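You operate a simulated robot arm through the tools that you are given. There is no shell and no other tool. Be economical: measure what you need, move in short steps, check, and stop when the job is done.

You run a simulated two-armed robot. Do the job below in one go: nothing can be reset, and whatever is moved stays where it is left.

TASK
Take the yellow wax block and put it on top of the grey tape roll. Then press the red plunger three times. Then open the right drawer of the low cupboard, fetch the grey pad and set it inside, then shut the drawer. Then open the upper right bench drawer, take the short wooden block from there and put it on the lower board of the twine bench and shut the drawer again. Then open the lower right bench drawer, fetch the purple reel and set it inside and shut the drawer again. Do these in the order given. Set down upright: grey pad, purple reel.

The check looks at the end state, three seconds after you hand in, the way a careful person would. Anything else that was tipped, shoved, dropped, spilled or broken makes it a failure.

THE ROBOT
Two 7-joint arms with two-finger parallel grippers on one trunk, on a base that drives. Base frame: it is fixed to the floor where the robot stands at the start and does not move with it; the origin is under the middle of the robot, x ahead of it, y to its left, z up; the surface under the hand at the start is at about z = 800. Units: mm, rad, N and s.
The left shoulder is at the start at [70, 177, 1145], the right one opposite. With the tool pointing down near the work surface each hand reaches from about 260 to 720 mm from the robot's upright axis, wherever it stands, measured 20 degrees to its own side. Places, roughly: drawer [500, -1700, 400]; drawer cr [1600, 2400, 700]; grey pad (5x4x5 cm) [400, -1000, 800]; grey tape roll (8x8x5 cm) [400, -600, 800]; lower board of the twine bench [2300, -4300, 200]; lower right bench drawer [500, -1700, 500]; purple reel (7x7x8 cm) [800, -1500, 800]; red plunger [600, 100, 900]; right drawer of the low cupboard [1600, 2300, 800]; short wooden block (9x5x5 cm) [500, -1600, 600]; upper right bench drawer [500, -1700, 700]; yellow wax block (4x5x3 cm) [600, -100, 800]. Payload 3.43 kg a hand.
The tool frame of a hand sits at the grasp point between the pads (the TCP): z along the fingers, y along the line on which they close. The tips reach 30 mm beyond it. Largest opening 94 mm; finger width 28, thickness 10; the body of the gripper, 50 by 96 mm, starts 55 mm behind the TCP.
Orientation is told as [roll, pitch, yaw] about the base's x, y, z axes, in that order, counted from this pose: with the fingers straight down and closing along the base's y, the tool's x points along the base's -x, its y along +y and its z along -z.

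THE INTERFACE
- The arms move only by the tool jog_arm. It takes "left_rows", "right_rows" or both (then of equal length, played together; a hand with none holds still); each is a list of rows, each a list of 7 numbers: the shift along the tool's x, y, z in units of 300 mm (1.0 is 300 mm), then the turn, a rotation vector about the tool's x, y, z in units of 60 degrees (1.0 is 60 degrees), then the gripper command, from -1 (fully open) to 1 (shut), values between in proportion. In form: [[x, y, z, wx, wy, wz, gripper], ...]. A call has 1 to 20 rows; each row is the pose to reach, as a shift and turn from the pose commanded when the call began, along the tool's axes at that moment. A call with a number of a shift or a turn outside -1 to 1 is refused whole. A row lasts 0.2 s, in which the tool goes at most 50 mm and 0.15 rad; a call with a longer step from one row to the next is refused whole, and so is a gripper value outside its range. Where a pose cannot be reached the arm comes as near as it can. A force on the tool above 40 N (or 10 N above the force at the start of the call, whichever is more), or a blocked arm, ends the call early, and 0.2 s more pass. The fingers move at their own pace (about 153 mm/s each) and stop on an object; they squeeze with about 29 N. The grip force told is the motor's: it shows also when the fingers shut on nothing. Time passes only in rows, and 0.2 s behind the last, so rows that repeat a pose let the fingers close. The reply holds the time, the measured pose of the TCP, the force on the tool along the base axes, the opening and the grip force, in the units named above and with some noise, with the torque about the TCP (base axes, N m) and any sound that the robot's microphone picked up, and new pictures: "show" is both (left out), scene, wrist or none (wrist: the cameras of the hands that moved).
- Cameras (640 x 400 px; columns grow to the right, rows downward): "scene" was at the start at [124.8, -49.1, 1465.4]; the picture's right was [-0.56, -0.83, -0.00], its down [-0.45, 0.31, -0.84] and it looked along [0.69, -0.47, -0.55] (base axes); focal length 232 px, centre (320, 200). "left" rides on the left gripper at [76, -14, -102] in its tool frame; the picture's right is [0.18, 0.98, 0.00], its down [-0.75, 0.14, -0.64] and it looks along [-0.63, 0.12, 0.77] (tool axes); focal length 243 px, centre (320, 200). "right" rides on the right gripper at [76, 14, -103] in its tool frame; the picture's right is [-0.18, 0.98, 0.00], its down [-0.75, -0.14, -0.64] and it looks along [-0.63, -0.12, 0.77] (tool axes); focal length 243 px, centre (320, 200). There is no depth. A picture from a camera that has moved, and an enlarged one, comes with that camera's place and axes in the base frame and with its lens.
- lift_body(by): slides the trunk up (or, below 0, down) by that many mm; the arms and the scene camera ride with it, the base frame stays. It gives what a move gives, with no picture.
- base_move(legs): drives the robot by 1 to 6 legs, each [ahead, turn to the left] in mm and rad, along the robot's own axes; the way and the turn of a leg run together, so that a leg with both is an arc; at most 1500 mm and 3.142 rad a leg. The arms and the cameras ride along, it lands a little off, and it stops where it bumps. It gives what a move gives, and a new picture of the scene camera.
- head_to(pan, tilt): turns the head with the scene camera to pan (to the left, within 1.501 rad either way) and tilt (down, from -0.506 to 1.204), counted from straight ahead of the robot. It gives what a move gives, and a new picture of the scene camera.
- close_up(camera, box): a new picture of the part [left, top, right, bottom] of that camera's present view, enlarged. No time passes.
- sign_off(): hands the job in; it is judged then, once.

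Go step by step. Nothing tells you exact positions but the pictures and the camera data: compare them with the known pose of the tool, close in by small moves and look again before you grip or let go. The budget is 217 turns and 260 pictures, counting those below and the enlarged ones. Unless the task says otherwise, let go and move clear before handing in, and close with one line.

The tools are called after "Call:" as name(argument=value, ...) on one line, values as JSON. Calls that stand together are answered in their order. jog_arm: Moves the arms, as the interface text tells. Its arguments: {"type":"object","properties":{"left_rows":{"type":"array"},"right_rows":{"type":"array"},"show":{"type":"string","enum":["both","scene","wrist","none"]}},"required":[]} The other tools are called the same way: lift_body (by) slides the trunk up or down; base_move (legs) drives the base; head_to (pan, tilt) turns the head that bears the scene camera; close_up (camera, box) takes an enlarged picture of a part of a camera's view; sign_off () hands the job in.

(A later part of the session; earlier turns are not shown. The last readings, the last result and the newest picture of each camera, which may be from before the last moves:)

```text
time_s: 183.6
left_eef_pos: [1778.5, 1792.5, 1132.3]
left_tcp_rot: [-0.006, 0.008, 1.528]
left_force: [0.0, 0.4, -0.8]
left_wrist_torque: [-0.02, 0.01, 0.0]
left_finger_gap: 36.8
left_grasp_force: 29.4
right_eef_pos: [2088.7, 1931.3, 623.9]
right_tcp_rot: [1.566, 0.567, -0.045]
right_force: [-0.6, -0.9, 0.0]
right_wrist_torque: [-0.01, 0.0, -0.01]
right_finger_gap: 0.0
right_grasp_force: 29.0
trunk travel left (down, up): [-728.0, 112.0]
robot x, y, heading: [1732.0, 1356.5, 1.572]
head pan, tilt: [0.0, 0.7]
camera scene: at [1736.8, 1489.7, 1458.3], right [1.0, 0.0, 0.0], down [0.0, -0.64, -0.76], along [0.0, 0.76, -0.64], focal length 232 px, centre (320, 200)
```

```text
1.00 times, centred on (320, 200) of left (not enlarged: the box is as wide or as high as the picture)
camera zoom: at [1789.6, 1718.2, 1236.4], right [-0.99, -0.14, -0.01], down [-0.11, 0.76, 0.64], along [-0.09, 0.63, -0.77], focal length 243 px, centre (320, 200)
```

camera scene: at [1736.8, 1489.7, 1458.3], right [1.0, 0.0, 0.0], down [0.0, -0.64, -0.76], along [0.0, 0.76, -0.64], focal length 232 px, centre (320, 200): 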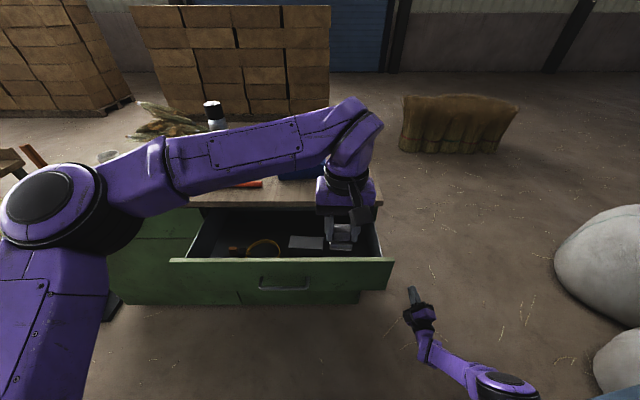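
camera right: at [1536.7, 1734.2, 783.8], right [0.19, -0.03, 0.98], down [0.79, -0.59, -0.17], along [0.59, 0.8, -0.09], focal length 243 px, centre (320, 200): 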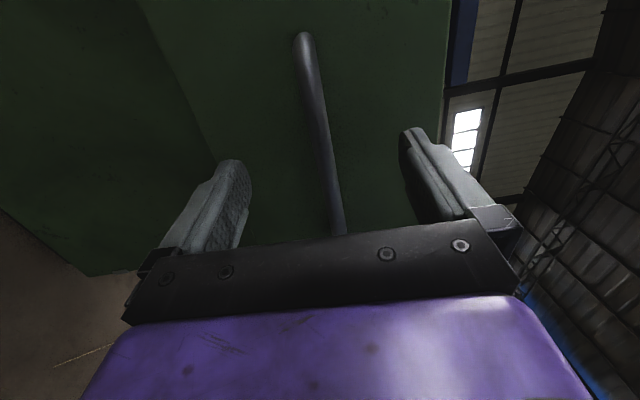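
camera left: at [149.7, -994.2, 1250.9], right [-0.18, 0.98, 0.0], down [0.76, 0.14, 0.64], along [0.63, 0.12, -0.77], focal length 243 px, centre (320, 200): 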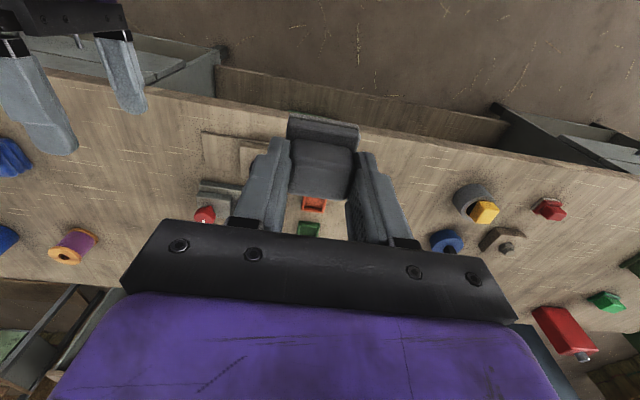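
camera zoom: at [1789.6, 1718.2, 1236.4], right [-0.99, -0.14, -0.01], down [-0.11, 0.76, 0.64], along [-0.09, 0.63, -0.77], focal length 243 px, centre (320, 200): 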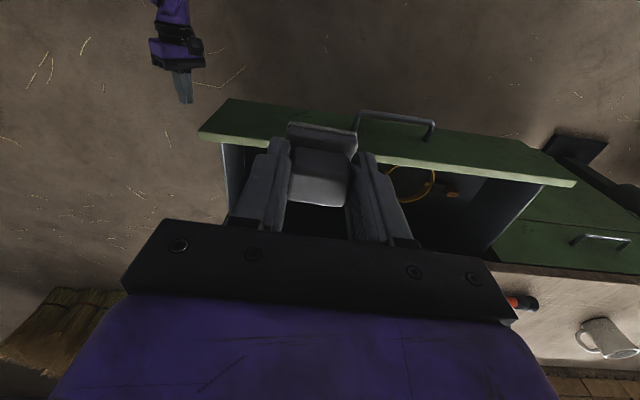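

Drawer's inner right area is free; moving the pad over (1835,1985).

Call:
jog_arm(left_rows=[[-0.11, -0.03, 0, 0, 0, 0, 1], [-0.22, -0.06, 0.05, 0, 0, 0, 1], [-0.33, -0.09, 0.1, 0, 0, 0, 1], [-0.44, -0.12, 0.17, 0, 0, 0, 1], [-0.55, -0.14, 0.25, 0, 0, 0, 1], [-0.65, -0.162, 0.33, 0, 0, 0, 1], [-0.65, -0.162, 0.373, 0, 0, 0, 1]], show="wrist")

Call:
close_up(camera="scene", box=[240, 190, 420, 310])

```text
time_s: 185.2
left_eef_pos: [1831.6, 1934.3, 1028.9]
left_tcp_rot: [-0.008, 0.005, 1.528]
left_force: [-0.6, 1.0, -1.8]
left_wrist_torque: [-0.03, 0.02, 0.02]
left_finger_gap: 37.2
left_grasp_force: 28.5
left hand out of reach, approached as far as the arm can: row 5, 6, 7
right_eef_pos: [2089.7, 1930.6, 622.7]
right_tcp_rot: [1.564, 0.566, -0.045]
right_force: [0.1, -0.3, 0.1]
right_wrist_torque: [-0.01, 0.01, 0.0]
right_finger_gap: 0.0
right_grasp_force: 29.3
trunk travel left (down, up): [-728.0, 112.0]
robot x, y, heading: [1735.9, 1350.5, 1.567]
head pan, tilt: [0.0, 0.7]
camera left: at [1842.7, 1860.6, 1133.6], right [-0.99, -0.14, -0.01], down [-0.11, 0.76, 0.64], along [-0.09, 0.63, -0.77], focal length 243 px, centre (320, 200)
```

left: 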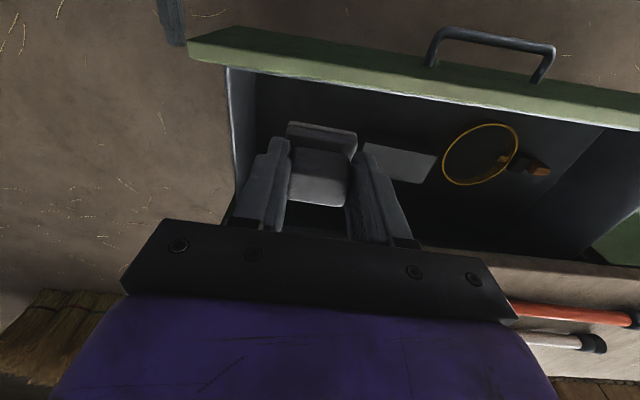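

```text
3.33 times, centred on (330, 250) of scene
camera zoom: at [1736.9, 1489.7, 1458.3], right [1.0, 0.0, 0.0], down [0.0, -0.64, -0.76], along [0.0, 0.76, -0.64], focal length 774 px, centre (287, 33)
```

zoom: 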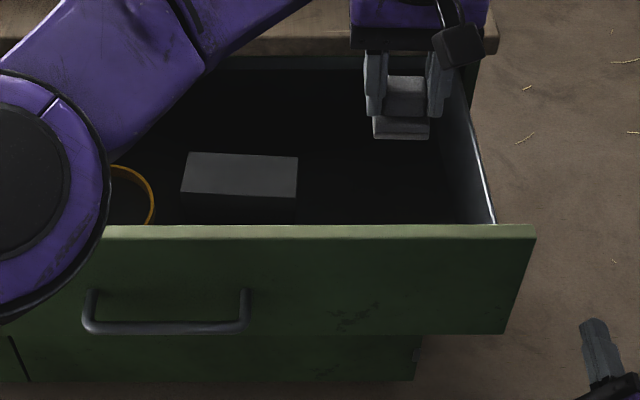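

Call:
base_move(legs=[[70, 0]])

Call:
close_up(camera="left", box=[0, 0, 640, 400])

```text
time_s: 186.2
left_eef_pos: [1832.4, 2002.8, 1030.6]
left_tcp_rot: [-0.009, 0.003, 1.526]
left_force: [0.5, 0.1, -0.7]
left_wrist_torque: [0.02, -0.03, -0.03]
left_finger_gap: 37.2
left_grasp_force: 29.4
right_eef_pos: [2090.6, 1997.0, 624.7]
right_tcp_rot: [1.568, 0.566, -0.046]
right_force: [-0.8, -0.7, -0.7]
right_wrist_torque: [-0.01, -0.02, 0.03]
right_finger_gap: 0.0
right_grasp_force: 29.0
trunk travel left (down, up): [-728.0, 112.0]
robot x, y, heading: [1736.1, 1420.7, 1.571]
head pan, tilt: [0.0, 0.7]
camera scene: at [1736.9, 1556.9, 1458.6], right [1.0, 0.0, 0.0], down [0.0, -0.64, -0.77], along [0.0, 0.77, -0.64], focal length 232 px, centre (320, 200)
```

scene: 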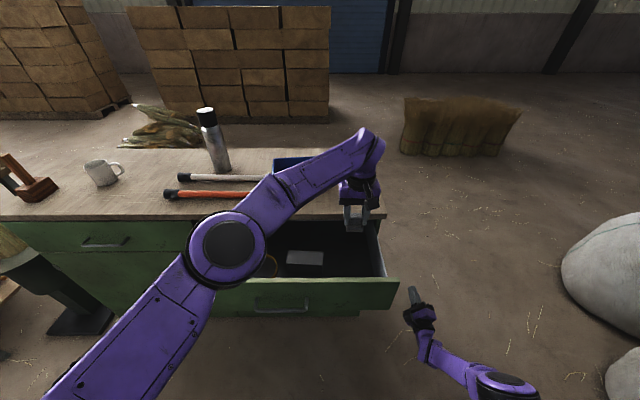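

```text
1.00 times, centred on (320, 200) of left (not enlarged: the box is as wide or as high as the picture)
camera zoom: at [1843.9, 1928.0, 1134.9], right [-0.99, -0.14, -0.01], down [-0.11, 0.76, 0.64], along [-0.08, 0.63, -0.77], focal length 243 px, centre (320, 200)
```

zoom: 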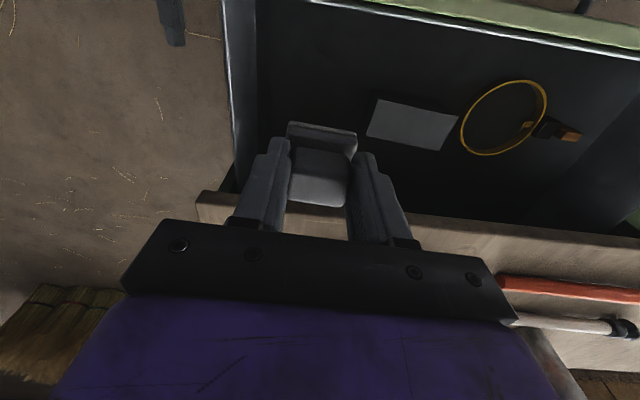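

Call:
jog_arm(left_rows=[[-0.025, 0, 0.1, 0, 0, 0, 1], [-0.05, 0, 0.22, 0, 0, 0, 1], [-0.05, 0, 0.34, 0, 0, 0, 1], [-0.05, 0, 0.46, 0, 0, 0, 1], [-0.05, 0, 0.57, 0, 0, 0, 1], [-0.05, 0, 0.6, 0, 0, 0, 1]], show="both")

```text
time_s: 187.6
left_eef_pos: [1831.9, 2011.6, 870.6]
left_tcp_rot: [-0.009, 0.005, 1.525]
left_force: [0.2, -0.1, -0.4]
left_wrist_torque: [-0.01, -0.01, -0.02]
left_finger_gap: 37.0
left_grasp_force: 28.8
left hand out of reach, approached as far as the arm can: row 2, 3, 4, 5, 6
right_eef_pos: [2091.7, 1998.9, 623.8]
right_tcp_rot: [1.567, 0.569, -0.048]
right_force: [-0.5, 0.7, -0.7]
right_wrist_torque: [0.02, 0.01, 0.02]
right_finger_gap: 0.0
right_grasp_force: 28.5
trunk travel left (down, up): [-728.0, 112.0]
robot x, y, heading: [1734.0, 1423.0, 1.566]
head pan, tilt: [0.0, 0.7]
camera scene: at [1737.2, 1559.1, 1458.4], right [1.0, 0.0, 0.0], down [0.0, -0.64, -0.76], along [0.0, 0.76, -0.64], focal length 232 px, centre (320, 200)
camera left: at [1842.6, 1936.2, 975.0], right [-0.99, -0.14, -0.01], down [-0.11, 0.76, 0.64], along [-0.08, 0.63, -0.77], focal length 243 px, centre (320, 200)
```

scene: 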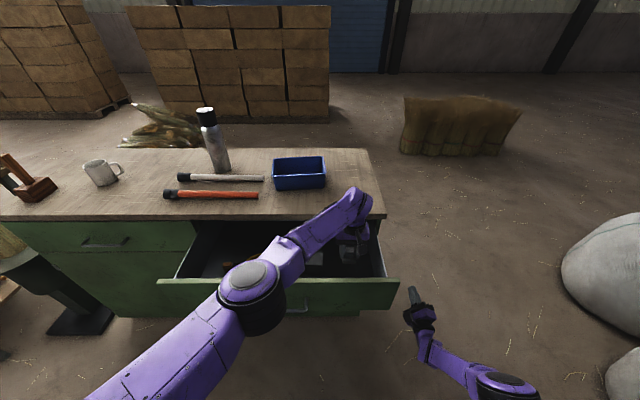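
left: 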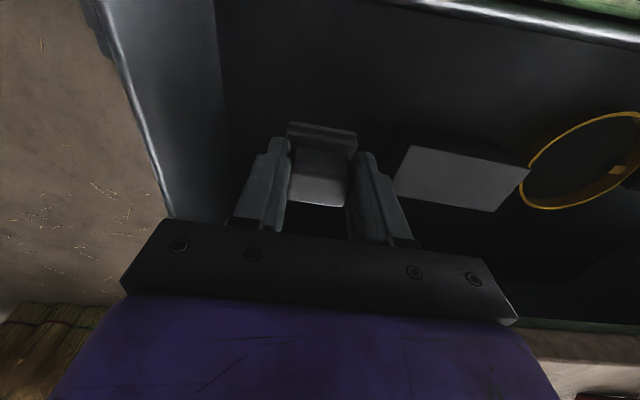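

Call:
jog_arm(left_rows=[[0, 0, 0.05, 0, 0, 0, 1], [0, 0, 0.1, 0, 0, 0, 1], [0, 0, 0.15, 0, 0, 0, 1], [0, 0, 0.18, 0, 0, 0, 1], [0, 0, 0.2, 0, 0, 0, 1], [0, 0, 0.2, 0, 0, 0, 1]], show="both")

```text
time_s: 189.0
left_eef_pos: [1816.4, 2005.5, 805.3]
left_tcp_rot: [-0.01, 0.007, 1.524]
left_force: [0.2, -0.2, -0.5]
left_wrist_torque: [-0.01, 0.01, 0.01]
left_finger_gap: 37.1
left_grasp_force: 28.7
left hand out of reach, approached as far as the arm can: row 2, 3, 4, 5, 6
right_eef_pos: [2091.7, 2000.2, 622.9]
right_tcp_rot: [1.567, 0.566, -0.049]
right_force: [-0.6, -0.2, -0.3]
right_wrist_torque: [-0.03, -0.01, -0.01]
right_finger_gap: 0.0
right_grasp_force: 29.4
trunk travel left (down, up): [-728.0, 112.0]
robot x, y, heading: [1732.7, 1425.9, 1.568]
head pan, tilt: [0.0, 0.7]
camera scene: at [1737.3, 1559.4, 1458.3], right [1.0, 0.0, 0.0], down [0.0, -0.64, -0.76], along [0.0, 0.76, -0.64], focal length 232 px, centre (320, 200)
camera left: at [1826.4, 1929.7, 910.2], right [-0.99, -0.14, -0.01], down [-0.11, 0.76, 0.64], along [-0.08, 0.63, -0.77], focal length 243 px, centre (320, 200)
```

scene: 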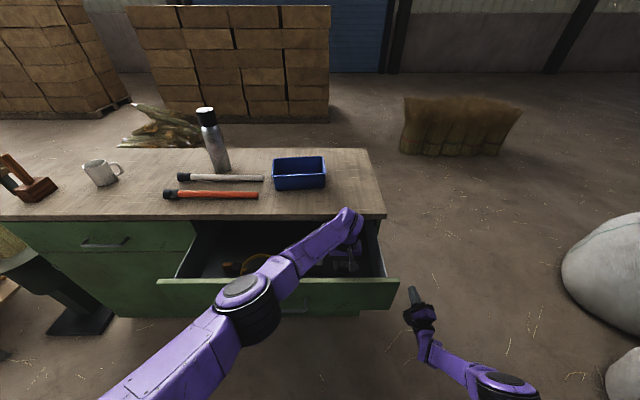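
left: 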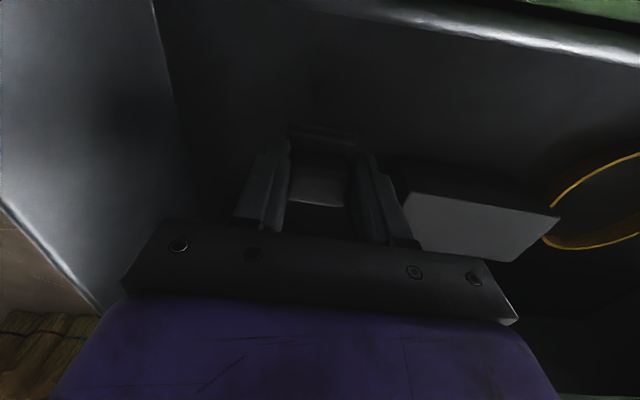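

Pad should be within a few mm of the drawer floor (z≈750). Feeling downward gently.

Call:
lift_body(by=-5)

```text
time_s: 189.6
left_eef_pos: [1814.9, 2004.2, 799.9]
left_tcp_rot: [-0.009, 0.006, 1.527]
left_force: [0.4, 0.3, 0.0]
left_wrist_torque: [-0.01, -0.02, 0.01]
left_finger_gap: 37.3
left_grasp_force: 28.8
right_eef_pos: [2090.5, 1999.3, 618.9]
right_tcp_rot: [1.565, 0.568, -0.048]
right_force: [-1.3, 0.2, 0.5]
right_wrist_torque: [-0.01, 0.02, 0.04]
right_finger_gap: 0.1
right_grasp_force: 28.6
trunk travel left (down, up): [-723.0, 117.0]
robot x, y, heading: [1737.8, 1423.5, 1.568]
head pan, tilt: [0.0, 0.7]
```

Call:
lift_body(by=-5)

Call:
close_up(camera="left", box=[180, 60, 460, 240])

Call:
close_up(camera="scene", box=[160, 190, 420, 350])

```text
time_s: 190.1
left_eef_pos: [1815.9, 2004.7, 796.1]
left_tcp_rot: [-0.008, 0.005, 1.526]
left_force: [-0.2, -0.4, 0.3]
left_wrist_torque: [0.05, 0.0, 0.04]
left_finger_gap: 37.3
left_grasp_force: 29.1
right_eef_pos: [2092.2, 1999.3, 614.3]
right_tcp_rot: [1.565, 0.568, -0.048]
right_force: [0.5, 0.5, 0.3]
right_wrist_torque: [-0.01, 0.03, -0.02]
right_finger_gap: 0.0
right_grasp_force: 29.0
trunk travel left (down, up): [-718.0, 122.0]
robot x, y, heading: [1732.8, 1421.9, 1.566]
head pan, tilt: [0.0, 0.7]
```

```text
2.22 times, centred on (320, 150) of left
camera zoom: at [1826.4, 1929.7, 900.4], right [-0.99, -0.14, -0.01], down [-0.11, 0.76, 0.64], along [-0.08, 0.63, -0.77], focal length 539 px, centre (320, 311)
```

zoom: 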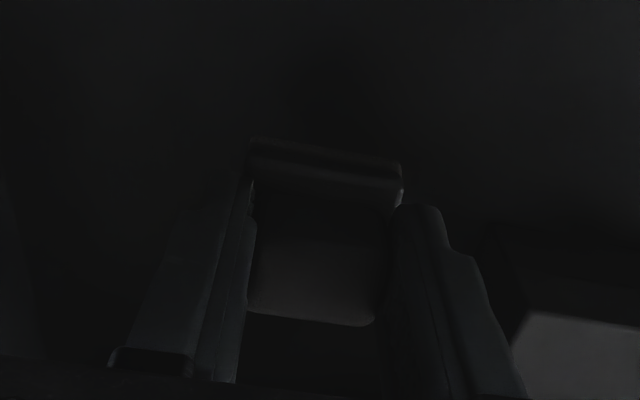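

```text
2.46 times, centred on (290, 270) of scene
camera zoom: at [1737.2, 1559.4, 1448.3], right [1.0, 0.0, 0.0], down [0.0, -0.64, -0.76], along [0.0, 0.76, -0.64], focal length 572 px, centre (394, 28)
```

zoom: 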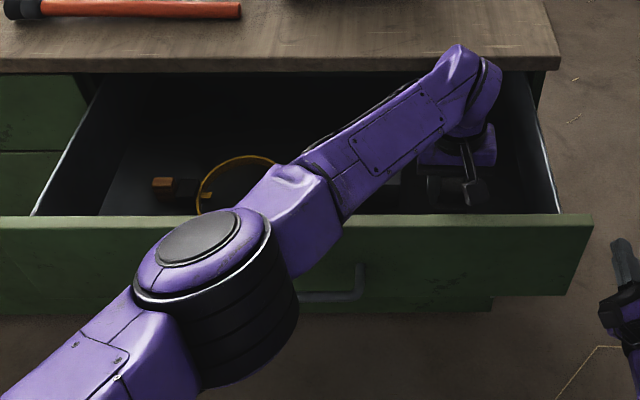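

Call:
lift_body(by=-6)

```text
time_s: 190.7
left_eef_pos: [1814.4, 2004.5, 790.3]
left_tcp_rot: [-0.007, 0.005, 1.523]
left_force: [-0.2, 0.0, -1.1]
left_wrist_torque: [-0.01, 0.02, -0.03]
left_finger_gap: 37.3
left_grasp_force: 28.9
right_eef_pos: [2091.6, 1998.9, 607.2]
right_tcp_rot: [1.565, 0.566, -0.048]
right_force: [-0.3, -0.7, 1.0]
right_wrist_torque: [-0.01, -0.03, 0.0]
right_finger_gap: 0.0
right_grasp_force: 29.2
trunk travel left (down, up): [-712.0, 128.0]
robot x, y, heading: [1731.8, 1421.4, 1.569]
head pan, tilt: [0.0, 0.7]
```

Call:
lift_body(by=-6)

```text
time_s: 191.2
left_eef_pos: [1815.5, 2003.8, 783.2]
left_tcp_rot: [-0.008, 0.006, 1.525]
left_force: [0.0, 0.0, -0.6]
left_wrist_torque: [-0.01, -0.01, 0.02]
left_finger_gap: 37.3
left_grasp_force: 28.9
right_eef_pos: [2091.2, 1998.6, 601.9]
right_tcp_rot: [1.567, 0.567, -0.048]
right_force: [0.5, -0.5, -1.4]
right_wrist_torque: [0.03, 0.03, -0.01]
right_finger_gap: 0.0
right_grasp_force: 29.5
trunk travel left (down, up): [-706.0, 134.0]
robot x, y, heading: [1731.9, 1422.4, 1.566]
head pan, tilt: [0.0, 0.7]
```

Call:
lift_body(by=-5)

Call:
close_up(camera="left", box=[0, 0, 640, 400])

```text
time_s: 191.8
left_eef_pos: [1815.4, 2004.6, 779.4]
left_tcp_rot: [-0.009, 0.006, 1.526]
left_force: [0.3, 0.0, -0.6]
left_wrist_torque: [-0.03, -0.01, 0.0]
left_finger_gap: 37.2
left_grasp_force: 29.2
right_eef_pos: [2092.3, 2000.0, 596.0]
right_tcp_rot: [1.566, 0.568, -0.048]
right_force: [-0.2, 0.3, 0.2]
right_wrist_torque: [0.0, 0.0, -0.01]
right_finger_gap: 0.0
right_grasp_force: 28.6
trunk travel left (down, up): [-701.0, 139.0]
robot x, y, heading: [1736.8, 1420.6, 1.566]
head pan, tilt: [0.0, 0.7]
```

```text
1.00 times, centred on (320, 200) of left (not enlarged: the box is as wide or as high as the picture)
camera zoom: at [1826.4, 1929.7, 883.4], right [-0.99, -0.14, -0.01], down [-0.11, 0.76, 0.64], along [-0.08, 0.63, -0.77], focal length 243 px, centre (320, 200)
```

zoom: 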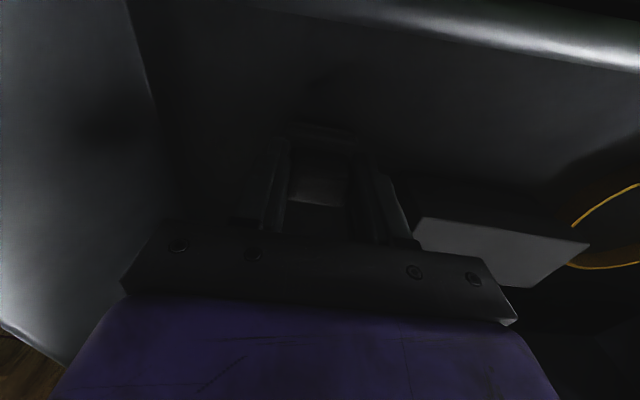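

Call:
lift_body(by=-5)

```text
time_s: 192.3
left_eef_pos: [1816.9, 2004.6, 774.4]
left_tcp_rot: [-0.009, 0.006, 1.526]
left_force: [-0.3, 0.3, -0.8]
left_wrist_torque: [-0.02, 0.01, -0.01]
left_finger_gap: 37.1
left_grasp_force: 29.4
right_eef_pos: [2091.2, 2000.0, 592.1]
right_tcp_rot: [1.566, 0.568, -0.047]
right_force: [0.1, 0.3, -0.2]
right_wrist_torque: [0.01, -0.01, 0.02]
right_finger_gap: 0.3
right_grasp_force: 28.7
trunk travel left (down, up): [-696.0, 144.0]
robot x, y, heading: [1734.1, 1423.7, 1.571]
head pan, tilt: [0.0, 0.7]
```

Call:
lift_body(by=-6)

```text
time_s: 192.8
left_eef_pos: [1814.1, 2004.1, 768.5]
left_tcp_rot: [-0.009, 0.007, 1.524]
left_force: [-0.3, 0.3, 5.5]
left_wrist_torque: [-0.54, -0.06, -0.07]
left_finger_gap: 36.9
left_grasp_force: 28.9
right_eef_pos: [2091.7, 1999.7, 585.4]
right_tcp_rot: [1.567, 0.568, -0.047]
right_force: [-0.8, -0.3, -0.7]
right_wrist_torque: [-0.03, -0.04, 0.04]
right_finger_gap: 0.0
right_grasp_force: 28.8
trunk travel left (down, up): [-690.0, 150.0]
robot x, y, heading: [1736.7, 1420.1, 1.57]
head pan, tilt: [0.0, 0.7]
```

The camera bracket is touching the front panel, not the pad the floor. Raising, moving 25 mm deeper, and lowering again.

Call:
lift_body(by=12)

Call:
jog_arm(left_rows=[[-0.05, 0, 0, 0, 0, 0, 1], [-0.1, 0, 0, 0, 0, 0, 1], [-0.1, 0, 0, 0, 0, 0, 1]], show="scene")

```text
time_s: 193.4
left_eef_pos: [1815.5, 2004.0, 781.0]
left_tcp_rot: [-0.007, 0.008, 1.525]
left_force: [0.0, 0.3, -0.3]
left_wrist_torque: [0.01, 0.01, 0.01]
left_finger_gap: 37.0
left_grasp_force: 28.6
right_eef_pos: [2091.9, 1999.9, 597.5]
right_tcp_rot: [1.566, 0.567, -0.047]
right_force: [-0.2, 0.2, 0.2]
right_wrist_torque: [0.01, 0.01, 0.02]
right_finger_gap: 0.1
right_grasp_force: 29.1
trunk travel left (down, up): [-702.0, 138.0]
robot x, y, heading: [1735.3, 1423.8, 1.568]
head pan, tilt: [0.0, 0.7]
```

```text
time_s: 194.2
left_eef_pos: [1816.1, 2004.7, 780.9]
left_tcp_rot: [-0.01, 0.004, 1.525]
left_force: [-0.1, -1.3, -1.5]
left_wrist_torque: [0.01, 0.02, 0.01]
left_finger_gap: 37.1
left_grasp_force: 28.9
left hand out of reach, approached as far as the arm can: row 1, 2, 3
right_eef_pos: [2091.8, 1998.7, 596.8]
right_tcp_rot: [1.564, 0.566, -0.047]
right_force: [-0.1, -0.1, -0.1]
right_wrist_torque: [0.0, 0.01, -0.01]
right_finger_gap: 0.1
right_grasp_force: 29.0
trunk travel left (down, up): [-702.0, 138.0]
robot x, y, heading: [1737.2, 1422.2, 1.564]
head pan, tilt: [0.0, 0.7]
camera scene: at [1737.2, 1559.2, 1432.3], right [1.0, 0.0, 0.0], down [0.0, -0.64, -0.76], along [0.0, 0.76, -0.64], focal length 232 px, centre (320, 200)
```

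scene: 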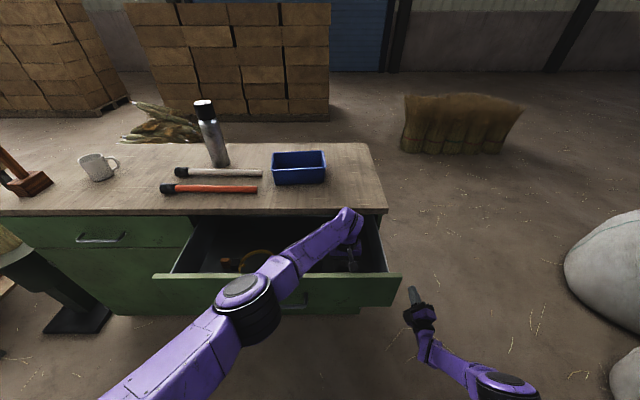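

Call:
base_move(legs=[[28, 0]])

Call:
lift_body(by=-12)

```text
time_s: 195.1
left_eef_pos: [1815.3, 2032.2, 780.8]
left_tcp_rot: [-0.008, 0.005, 1.527]
left_force: [0.8, 0.4, -1.0]
left_wrist_torque: [0.02, -0.03, 0.0]
left_finger_gap: 37.2
left_grasp_force: 28.9
right_eef_pos: [2091.9, 2026.4, 599.2]
right_tcp_rot: [1.568, 0.567, -0.049]
right_force: [0.1, -0.6, 1.0]
right_wrist_torque: [-0.01, 0.01, -0.02]
right_finger_gap: 0.0
right_grasp_force: 28.9
trunk travel left (down, up): [-702.0, 138.0]
robot x, y, heading: [1734.8, 1448.8, 1.567]
head pan, tilt: [0.0, 0.7]
camera scene: at [1737.1, 1585.3, 1432.5], right [1.0, 0.0, 0.0], down [0.0, -0.64, -0.77], along [0.0, 0.77, -0.64], focal length 232 px, centre (320, 200)
```

scene: 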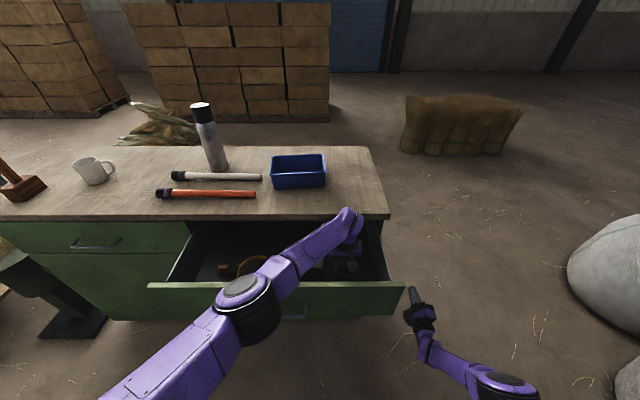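

```text
time_s: 195.7
left_eef_pos: [1816.5, 2031.9, 768.3]
left_tcp_rot: [-0.009, 0.008, 1.524]
left_force: [0.5, 0.7, 0.7]
left_wrist_torque: [0.03, 0.0, 0.03]
left_finger_gap: 37.1
left_grasp_force: 28.8
right_eef_pos: [2089.9, 2027.5, 585.7]
right_tcp_rot: [1.566, 0.566, -0.05]
right_force: [-0.4, 0.7, 0.3]
right_wrist_torque: [0.01, 0.0, 0.04]
right_finger_gap: 0.0
right_grasp_force: 28.8
trunk travel left (down, up): [-690.0, 150.0]
robot x, y, heading: [1735.9, 1449.9, 1.567]
head pan, tilt: [0.0, 0.7]
```

No panel contact now. Lowering further in small steps.

Call:
lift_body(by=-6)

Call:
lift_body(by=-4)

```text
time_s: 196.2
left_eef_pos: [1815.3, 2032.1, 762.6]
left_tcp_rot: [-0.008, 0.004, 1.525]
left_force: [-0.4, 0.8, 5.8]
left_wrist_torque: [0.07, 0.18, 0.04]
left_finger_gap: 37.1
left_grasp_force: 28.7
right_eef_pos: [2090.1, 2025.5, 579.8]
right_tcp_rot: [1.566, 0.567, -0.047]
right_force: [-0.2, 0.1, -0.1]
right_wrist_torque: [0.01, 0.02, -0.01]
right_finger_gap: 0.0
right_grasp_force: 29.3
trunk travel left (down, up): [-684.0, 156.0]
robot x, y, heading: [1736.3, 1451.0, 1.567]
head pan, tilt: [0.0, 0.7]
```

```text
time_s: 196.7
left_eef_pos: [1817.3, 2030.2, 762.0]
left_tcp_rot: [-0.009, 0.001, 1.525]
left_force: [-0.8, 0.4, 25.9]
left_wrist_torque: [0.15, 0.13, -0.02]
left_finger_gap: 37.6
left_grasp_force: 28.8
right_eef_pos: [2090.9, 2024.7, 577.8]
right_tcp_rot: [1.568, 0.568, -0.046]
right_force: [-0.1, 0.4, -0.6]
right_wrist_torque: [-0.01, 0.01, -0.01]
right_finger_gap: 0.1
right_grasp_force: 28.4
trunk travel left (down, up): [-680.0, 160.0]
robot x, y, heading: [1735.6, 1450.1, 1.567]
head pan, tilt: [0.0, 0.7]
```

Floor contact under the pad. Easing up slightly and releasing.

Call:
lift_body(by=3)

Call:
jog_arm(left_rows=[[0, 0, 0, 0, 0, 0, 0.1], [0, 0, 0, 0, 0, 0, -0.1], [0, 0, 0, 0, 0, 0, -0.3], [0, 0, 0, 0, 0, 0, -0.3]], show="none")

Call:
lift_body(by=144)

Call:
close_up(camera="left", box=[0, 0, 640, 400])

```text
time_s: 197.3
left_eef_pos: [1817.3, 2029.9, 762.7]
left_tcp_rot: [-0.008, 0.007, 1.526]
left_force: [1.0, -1.5, 11.4]
left_wrist_torque: [0.2, -0.01, -0.08]
left_finger_gap: 37.2
left_grasp_force: 29.4
right_eef_pos: [2091.2, 2025.9, 580.2]
right_tcp_rot: [1.567, 0.567, -0.048]
right_force: [-0.2, 0.1, -0.1]
right_wrist_torque: [-0.02, 0.01, 0.02]
right_finger_gap: 0.0
right_grasp_force: 29.1
trunk travel left (down, up): [-683.0, 157.0]
robot x, y, heading: [1737.6, 1447.4, 1.564]
head pan, tilt: [0.0, 0.7]
```

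```text
time_s: 198.3
left_eef_pos: [1815.7, 2031.7, 761.5]
left_tcp_rot: [-0.008, 0.005, 1.527]
left_force: [0.7, 0.0, 0.1]
left_wrist_torque: [0.03, -0.03, 0.01]
left_finger_gap: 61.0
left_grasp_force: 0.0
right_eef_pos: [2091.8, 2026.0, 578.2]
right_tcp_rot: [1.566, 0.566, -0.047]
right_force: [-0.4, -0.5, 0.2]
right_wrist_torque: [0.02, 0.0, 0.01]
right_finger_gap: 0.2
right_grasp_force: 28.9
trunk travel left (down, up): [-683.0, 157.0]
robot x, y, heading: [1734.9, 1450.4, 1.567]
head pan, tilt: [0.0, 0.7]
```

```text
time_s: 200.0
left_eef_pos: [1816.0, 2031.6, 905.4]
left_tcp_rot: [-0.01, 0.007, 1.527]
left_force: [-0.6, 0.2, 0.0]
left_wrist_torque: [0.03, -0.01, -0.01]
left_finger_gap: 61.0
left_grasp_force: 0.1
right_eef_pos: [2091.6, 2027.5, 723.0]
right_tcp_rot: [1.566, 0.568, -0.047]
right_force: [0.2, 0.9, -0.2]
right_wrist_torque: [0.01, -0.01, -0.01]
right_finger_gap: 0.1
right_grasp_force: 28.9
trunk travel left (down, up): [-827.0, 13.0]
robot x, y, heading: [1734.9, 1453.1, 1.571]
head pan, tilt: [0.0, 0.7]
```

```text
1.00 times, centred on (320, 200) of left (not enlarged: the box is as wide or as high as the picture)
camera zoom: at [1826.8, 1956.9, 1009.4], right [-0.99, -0.14, -0.01], down [-0.11, 0.76, 0.64], along [-0.08, 0.63, -0.77], focal length 243 px, centre (320, 200)
```

zoom: 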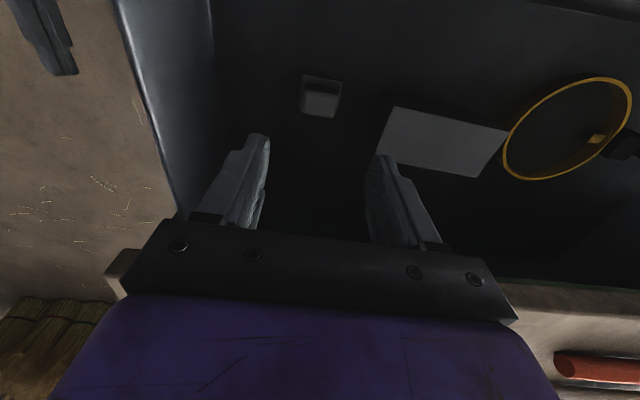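

Pad stands upright in the drawer. Raising and retracting the left hand, then backing the robot off.

Call:
jog_arm(left_rows=[[0, 0, -0.15, 0, 0, 0, -0.3], [0, 0, -0.3, 0, 0, 0, -0.3], [0.05, 0.03, -0.43, 0, 0, 0, 0.5], [0.15, 0.08, -0.54, 0, 0, 0, 1], [0.26, 0.14, -0.64, 0, 0, 0, 1], [0.38, 0.2, -0.72, 0, 0, 0, 1], [0.5, 0.27, -0.78, 0, 0, 0, 1], [0.6, 0.35, -0.8, 0, 0, 0, 1]], show="none")

Call:
base_move(legs=[[-290, 0]])

```text
time_s: 201.8
left_eef_pos: [1703.5, 1856.1, 1146.6]
left_tcp_rot: [-0.01, 0.004, 1.524]
left_force: [0.1, -0.9, 0.9]
left_wrist_torque: [0.02, 0.02, 0.0]
left_finger_gap: 0.0
left_grasp_force: 28.7
right_eef_pos: [2090.6, 2025.5, 723.8]
right_tcp_rot: [1.568, 0.567, -0.046]
right_force: [-0.6, -0.5, -0.8]
right_wrist_torque: [0.03, 0.03, -0.06]
right_finger_gap: 0.0
right_grasp_force: 29.0
trunk travel left (down, up): [-827.0, 13.0]
robot x, y, heading: [1735.4, 1451.1, 1.565]
head pan, tilt: [0.0, 0.7]
```

```text
time_s: 203.8
left_eef_pos: [1703.1, 1563.6, 1145.8]
left_tcp_rot: [-0.009, 0.007, 1.52]
left_force: [-1.2, -0.2, -0.5]
left_wrist_torque: [-0.02, 0.01, -0.03]
left_finger_gap: 0.0
left_grasp_force: 28.9
right_eef_pos: [2091.5, 1732.1, 721.7]
right_tcp_rot: [1.565, 0.566, -0.051]
right_force: [0.3, 0.0, -0.9]
right_wrist_torque: [-0.02, -0.01, -0.01]
right_finger_gap: 0.0
right_grasp_force: 29.3
trunk travel left (down, up): [-827.0, 13.0]
robot x, y, heading: [1737.2, 1158.5, 1.56]
head pan, tilt: [0.0, 0.7]
camera scene: at [1736.1, 1292.3, 1557.2], right [1.0, -0.01, 0.0], down [0.0, -0.64, -0.76], along [0.01, 0.76, -0.64], focal length 232 px, centre (320, 200)
```

scene: 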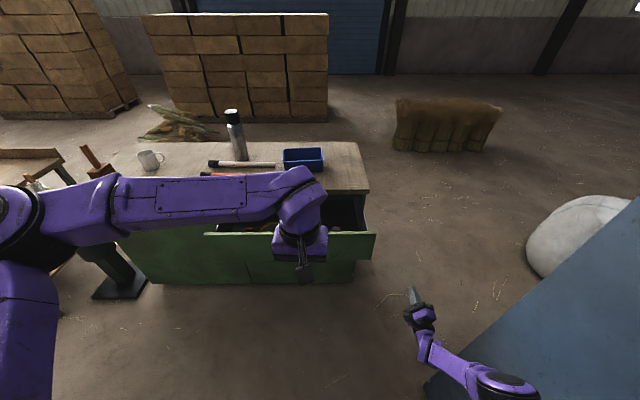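

Call:
jog_arm(right_rows=[[0.12, -0.04, 0, 0, 0, 0, 1], [0.24, -0.08, 0, 0, 0, 0, 1], [0.36, -0.12, 0, 0, 0, 0, 1], [0.48, -0.16, 0, 0, 0, 0, 1], [0.6, -0.2, 0, 0, 0, 0, 1], [0.72, -0.24, 0, 0, 0, 0, 1], [0.84, -0.28, 0, 0, 0, 0, 1], [0.95, -0.307, 0, 0, 0, 0, 1]], show="scene")

```text
time_s: 205.6
left_eef_pos: [1702.0, 1561.9, 1147.0]
left_tcp_rot: [-0.01, 0.007, 1.522]
left_force: [-0.8, -0.7, -0.6]
left_wrist_torque: [-0.03, 0.0, 0.0]
left_finger_gap: 0.0
left_grasp_force: 29.0
right_eef_pos: [1797.2, 1744.0, 795.6]
right_tcp_rot: [1.566, 0.566, -0.049]
right_force: [0.8, 0.1, -0.6]
right_wrist_torque: [0.01, -0.04, 0.0]
right_finger_gap: 0.0
right_grasp_force: 29.1
trunk travel left (down, up): [-827.0, 13.0]
robot x, y, heading: [1734.4, 1158.6, 1.564]
head pan, tilt: [0.0, 0.7]
camera scene: at [1734.3, 1291.1, 1557.3], right [1.0, -0.01, 0.0], down [0.0, -0.64, -0.76], along [0.01, 0.76, -0.64], focal length 232 px, centre (320, 200)
```

scene: 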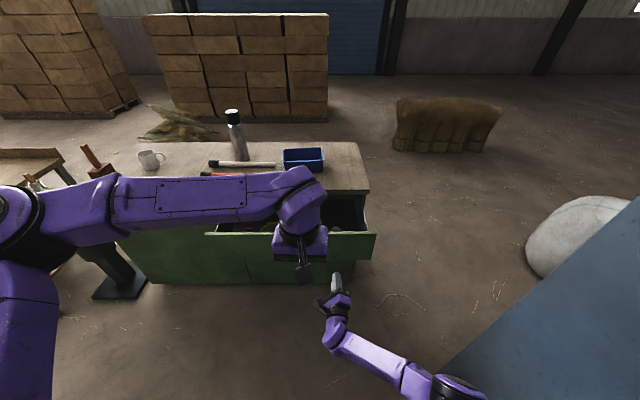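

Call:
base_move(legs=[[105, 0]])

Call:
jog_arm(right_rows=[[0, 0, 0.05, 0, 0, 0, 1], [0, 0, 0.1, 0, 0, 0, 1], [0, 0, 0.16, 0, 0, 0, 1], [0, 0, 0.22, 0, 0, 0, 1], [0, 0, 0.28, 0, 0, 0, 1], [0, 0, 0.34, 0, 0, 0, 1], [0, 0, 0.4, 0, 0, 0, 1]], show="scene")

```text
time_s: 206.8
left_eef_pos: [1703.7, 1668.8, 1146.1]
left_tcp_rot: [-0.008, 0.005, 1.522]
left_force: [0.1, -0.5, -0.3]
left_wrist_torque: [0.0, -0.01, -0.01]
left_finger_gap: 0.1
left_grasp_force: 29.1
right_eef_pos: [1799.3, 1848.2, 795.8]
right_tcp_rot: [1.566, 0.568, -0.051]
right_force: [0.4, 0.6, 0.7]
right_wrist_torque: [-0.01, -0.01, 0.0]
right_finger_gap: 0.0
right_grasp_force: 29.2
trunk travel left (down, up): [-827.0, 13.0]
robot x, y, heading: [1734.5, 1261.6, 1.569]
head pan, tilt: [0.0, 0.7]
camera scene: at [1736.4, 1395.8, 1557.4], right [1.0, -0.01, 0.0], down [0.0, -0.64, -0.77], along [0.01, 0.77, -0.64], focal length 232 px, centre (320, 200)
```

scene: 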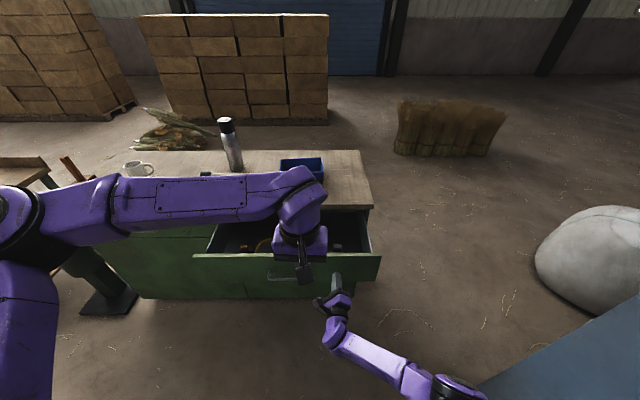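

```text
time_s: 208.3
left_eef_pos: [1705.1, 1667.7, 1145.6]
left_tcp_rot: [-0.008, 0.006, 1.522]
left_force: [0.8, -0.7, 0.7]
left_wrist_torque: [0.02, 0.01, -0.02]
left_finger_gap: 0.0
left_grasp_force: 28.6
right_eef_pos: [1809.5, 1926.7, 808.1]
right_tcp_rot: [1.564, 0.568, -0.051]
right_force: [-0.5, 0.1, -0.2]
right_wrist_torque: [0.02, 0.01, 0.01]
right_finger_gap: 0.0
right_grasp_force: 29.2
right hand out of reach, approached as far as the arm can: row 4, 5, 6, 7
trunk travel left (down, up): [-827.0, 13.0]
robot x, y, heading: [1736.8, 1265.5, 1.568]
head pan, tilt: [0.0, 0.7]
camera scene: at [1737.0, 1396.5, 1557.4], right [1.0, -0.01, 0.0], down [0.0, -0.64, -0.76], along [0.01, 0.76, -0.64], focal length 232 px, centre (320, 200)
```

scene: 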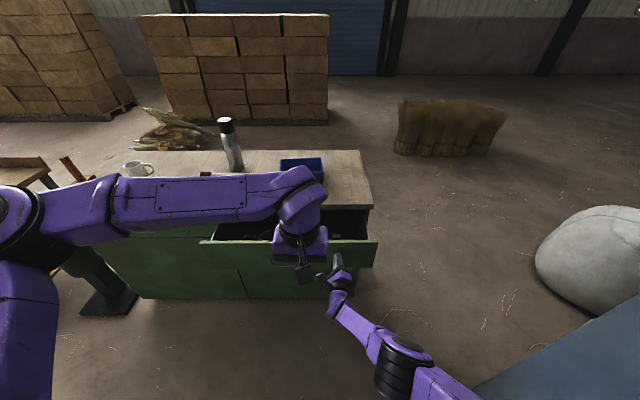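

Drawer is being pushed. Continuing with the base.

Call:
base_move(legs=[[170, 0]])

```text
time_s: 209.8
left_eef_pos: [1703.4, 1835.5, 1146.8]
left_tcp_rot: [-0.007, 0.003, 1.525]
left_force: [-0.1, 0.2, -0.6]
left_wrist_torque: [0.02, -0.03, 0.0]
left_finger_gap: 0.0
left_grasp_force: 28.9
right_eef_pos: [1807.0, 2096.0, 807.8]
right_tcp_rot: [1.567, 0.567, -0.048]
right_force: [-0.1, -0.1, -0.1]
right_wrist_torque: [0.02, 0.03, 0.0]
right_finger_gap: 0.0
right_grasp_force: 29.0
trunk travel left (down, up): [-827.0, 13.0]
robot x, y, heading: [1735.3, 1429.3, 1.569]
head pan, tilt: [0.0, 0.7]
camera scene: at [1737.4, 1564.2, 1557.6], right [1.0, -0.01, 0.0], down [0.0, -0.64, -0.77], along [0.0, 0.77, -0.64], focal length 232 px, centre (320, 200)
```

scene: 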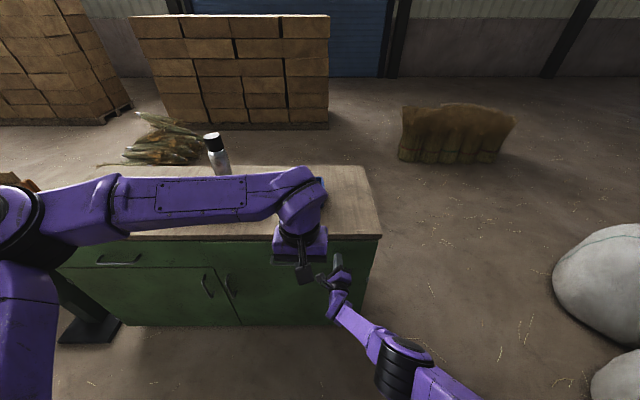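

Call:
base_move(legs=[[40, 0]])

Call:
close_up(camera="scene", box=[40, 200, 400, 340])

```text
time_s: 210.7
left_eef_pos: [1705.7, 1860.5, 1148.2]
left_tcp_rot: [-0.006, 0.0, 1.52]
left_force: [0.3, -0.4, 0.0]
left_wrist_torque: [0.01, 0.01, -0.01]
left_finger_gap: 0.1
left_grasp_force: 29.0
right_eef_pos: [1808.7, 2117.0, 810.2]
right_tcp_rot: [1.581, 0.564, -0.041]
right_force: [1.8, -17.5, 11.3]
right_wrist_torque: [0.37, 0.1, 0.19]
right_finger_gap: 0.0
right_grasp_force: 29.4
trunk travel left (down, up): [-827.0, 13.0]
robot x, y, heading: [1737.1, 1455.9, 1.561]
head pan, tilt: [0.0, 0.7]
stopped in leg 1: the force on the tool passed its limit at 185 N (the readings are from after the stop); the commanded pose is now the measured one
camera scene: at [1738.7, 1587.1, 1558.0], right [1.0, -0.01, 0.0], down [-0.01, -0.64, -0.77], along [0.01, 0.77, -0.64], focal length 232 px, centre (320, 200)
```

scene: 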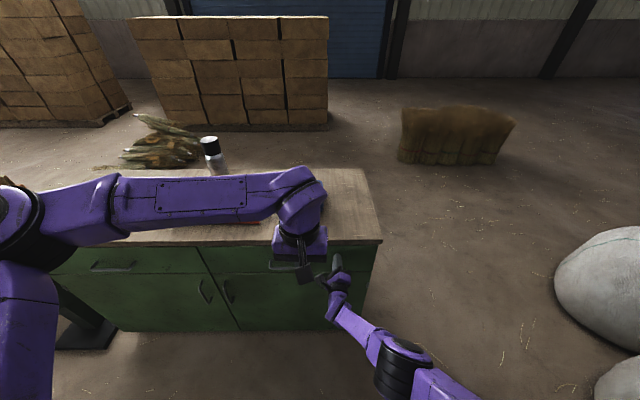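

```text
1.78 times, centred on (220, 270) of scene
camera zoom: at [1738.7, 1587.1, 1558.0], right [1.0, -0.01, 0.0], down [-0.01, -0.64, -0.77], along [0.01, 0.77, -0.64], focal length 413 px, centre (498, 76)
```

zoom: 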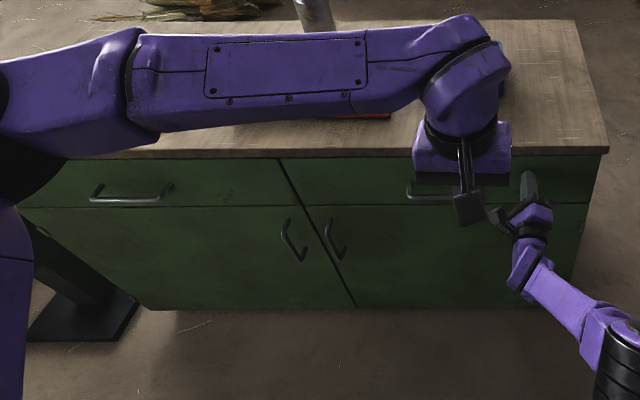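

Drawer is shut. Backing off to verify.

Call:
base_move(legs=[[-350, 0]])

Call:
close_up(camera="scene", box=[40, 100, 420, 340])

```text
time_s: 213.0
left_eef_pos: [1701.9, 1518.6, 1145.2]
left_tcp_rot: [-0.008, 0.005, 1.522]
left_force: [0.6, 0.7, -0.4]
left_wrist_torque: [-0.01, 0.07, 0.01]
left_finger_gap: 0.0
left_grasp_force: 28.7
right_eef_pos: [1806.4, 1774.3, 806.0]
right_tcp_rot: [1.573, 0.565, -0.049]
right_force: [-0.3, -0.1, -0.7]
right_wrist_torque: [0.02, -0.02, 0.0]
right_finger_gap: 0.2
right_grasp_force: 28.7
trunk travel left (down, up): [-827.0, 13.0]
robot x, y, heading: [1732.6, 1108.0, 1.566]
head pan, tilt: [0.0, 0.7]
camera scene: at [1735.1, 1246.4, 1557.2], right [1.0, -0.01, 0.0], down [-0.01, -0.64, -0.76], along [0.01, 0.76, -0.64], focal length 232 px, centre (320, 200)
```

scene: 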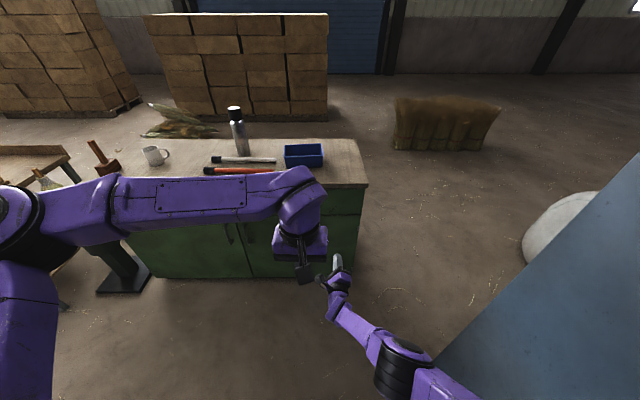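

```text
1.67 times, centred on (230, 220) of scene
camera zoom: at [1735.1, 1246.4, 1557.2], right [1.0, -0.01, 0.0], down [-0.01, -0.64, -0.76], along [0.01, 0.76, -0.64], focal length 387 px, centre (470, 167)
```

zoom: 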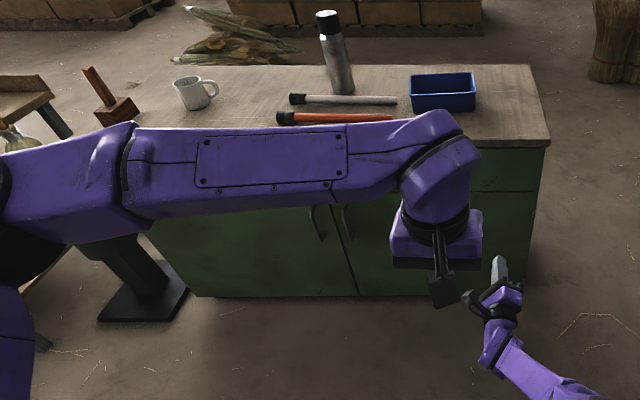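

Everything stands and the drawer is flush. Now driving to the right end of the main bench for its drawers.

Call:
base_move(legs=[[0, 1.575], [1500, 0], [640, 0], [0, 1.571]])

```text
time_s: 231.0
left_eef_pos: [-328.1, 671.7, 1145.6]
left_tcp_rot: [-0.008, 0.005, -1.581]
left_force: [-0.2, 0.5, -0.1]
left_wrist_torque: [-0.01, 0.02, 0.03]
left_finger_gap: 0.0
left_grasp_force: 29.5
right_eef_pos: [-422.7, 412.4, 806.6]
right_tcp_rot: [1.573, 0.563, 3.132]
right_force: [-0.3, -0.4, 0.4]
right_wrist_torque: [0.02, 0.03, -0.01]
right_finger_gap: 0.1
right_grasp_force: 29.2
trunk travel left (down, up): [-827.0, 13.0]
robot x, y, heading: [-374.9, 1076.0, -1.541]
head pan, tilt: [0.0, 0.7]
camera scene: at [-370.6, 944.0, 1557.3], right [-1.0, -0.03, 0.0], down [-0.02, 0.64, -0.76], along [0.02, -0.76, -0.64], focal length 232 px, centre (320, 200)
```

scene: 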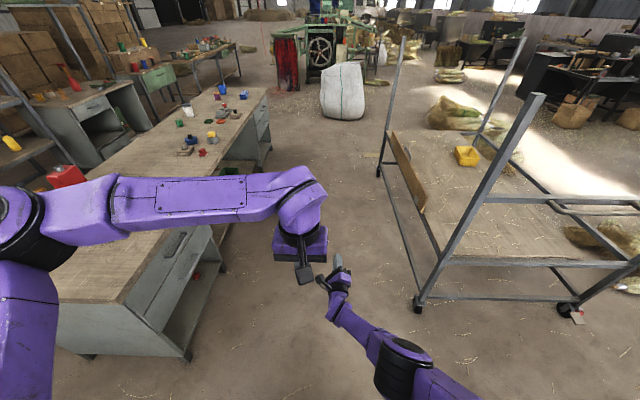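

Call:
base_move(legs=[[0, -0.05], [1500, 0], [1250, 0], [0, 1.59]])

Call:
head_to(pan=-0.1, tilt=0.75)

```text
time_s: 247.8
left_eef_pos: [92.5, -1815.0, 1146.4]
left_tcp_rot: [-0.008, 0.004, -0.351]
left_force: [0.3, 0.1, 0.3]
left_wrist_torque: [-0.03, 0.01, -0.01]
left_finger_gap: 0.0
left_grasp_force: 29.4
right_eef_pos: [302.1, -2001.7, 805.5]
right_tcp_rot: [1.579, 0.549, -1.938]
right_force: [-8.3, -1.2, 3.5]
right_wrist_torque: [-0.03, 0.0, -0.09]
right_finger_gap: 0.1
right_grasp_force: 29.7
trunk travel left (down, up): [-827.0, 13.0]
robot x, y, heading: [-306.0, -1721.4, -0.314]
head pan, tilt: [0.0, 0.7]
stopped in leg 4: the force on the tool passed its limit at 106 N (the readings are from after the stop); the commanded pose is now the measured one
camera scene: at [-177.8, -1763.6, 1557.5], right [-0.31, -0.95, 0.0], down [-0.61, 0.2, -0.77], along [0.73, -0.23, -0.64], focal length 232 px, centre (320, 200)
```

scene: 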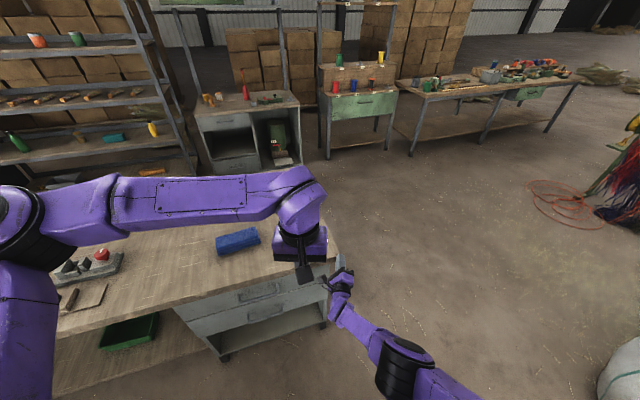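

```text
time_s: 248.5
left_eef_pos: [91.6, -1816.3, 1146.7]
left_tcp_rot: [-0.007, 0.004, -0.349]
left_force: [-0.5, 0.3, 0.2]
left_wrist_torque: [0.01, 0.0, -0.04]
left_finger_gap: 0.0
left_grasp_force: 28.9
right_eef_pos: [301.9, -1999.9, 804.6]
right_tcp_rot: [1.579, 0.552, -1.937]
right_force: [-11.9, -0.7, 1.3]
right_wrist_torque: [-0.04, 0.04, -0.08]
right_finger_gap: 0.0
right_grasp_force: 29.1
trunk travel left (down, up): [-827.0, 13.0]
robot x, y, heading: [-306.0, -1720.7, -0.313]
head pan, tilt: [-0.099, 0.75]
camera scene: at [-183.2, -1771.6, 1553.3], right [-0.4, -0.92, 0.0], down [-0.62, 0.27, -0.73], along [0.67, -0.29, -0.68], focal length 232 px, centre (320, 200)
```

scene: 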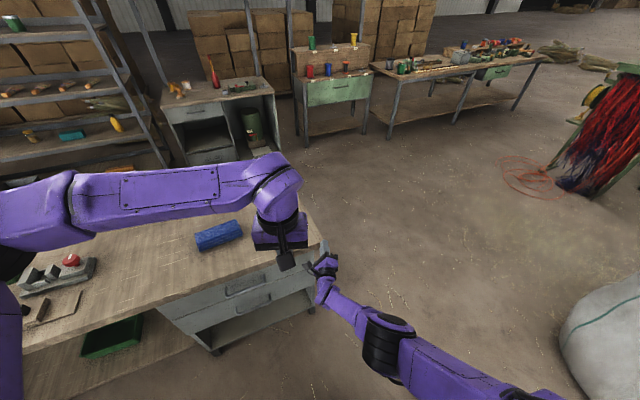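

The right fist bumped the bench edge; backing away from it.

Call:
base_move(legs=[[0, -0.12], [-200, 0], [0, 0.4]])

```text
time_s: 251.8
left_eef_pos: [-74.8, -1623.2, 1144.4]
left_tcp_rot: [-0.009, 0.005, -0.08]
left_force: [0.4, 0.4, 0.1]
left_wrist_torque: [-0.02, 0.04, -0.01]
left_finger_gap: 0.2
left_grasp_force: 28.7
right_eef_pos: [176.0, -1744.6, 804.2]
right_tcp_rot: [1.578, 0.552, -1.667]
right_force: [0.1, 0.0, 0.1]
right_wrist_torque: [0.0, -0.03, 0.04]
right_finger_gap: 0.1
right_grasp_force: 29.0
trunk travel left (down, up): [-827.0, 13.0]
robot x, y, heading: [-484.0, -1642.4, -0.041]
head pan, tilt: [-0.099, 0.75]
camera scene: at [-351.3, -1654.3, 1553.1], right [-0.14, -0.99, 0.0], down [-0.68, 0.09, -0.73], along [0.72, -0.1, -0.68], focal length 232 px, centre (320, 200)
```

scene: 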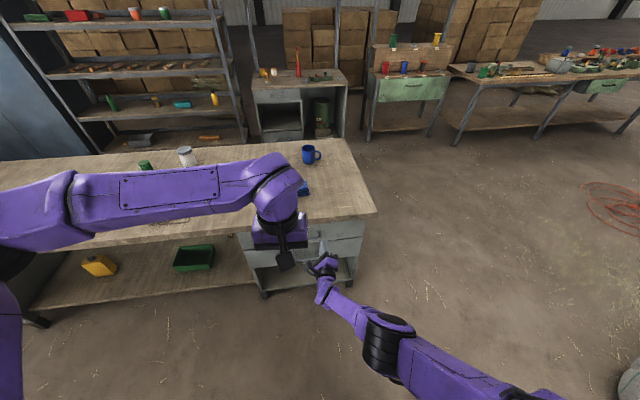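

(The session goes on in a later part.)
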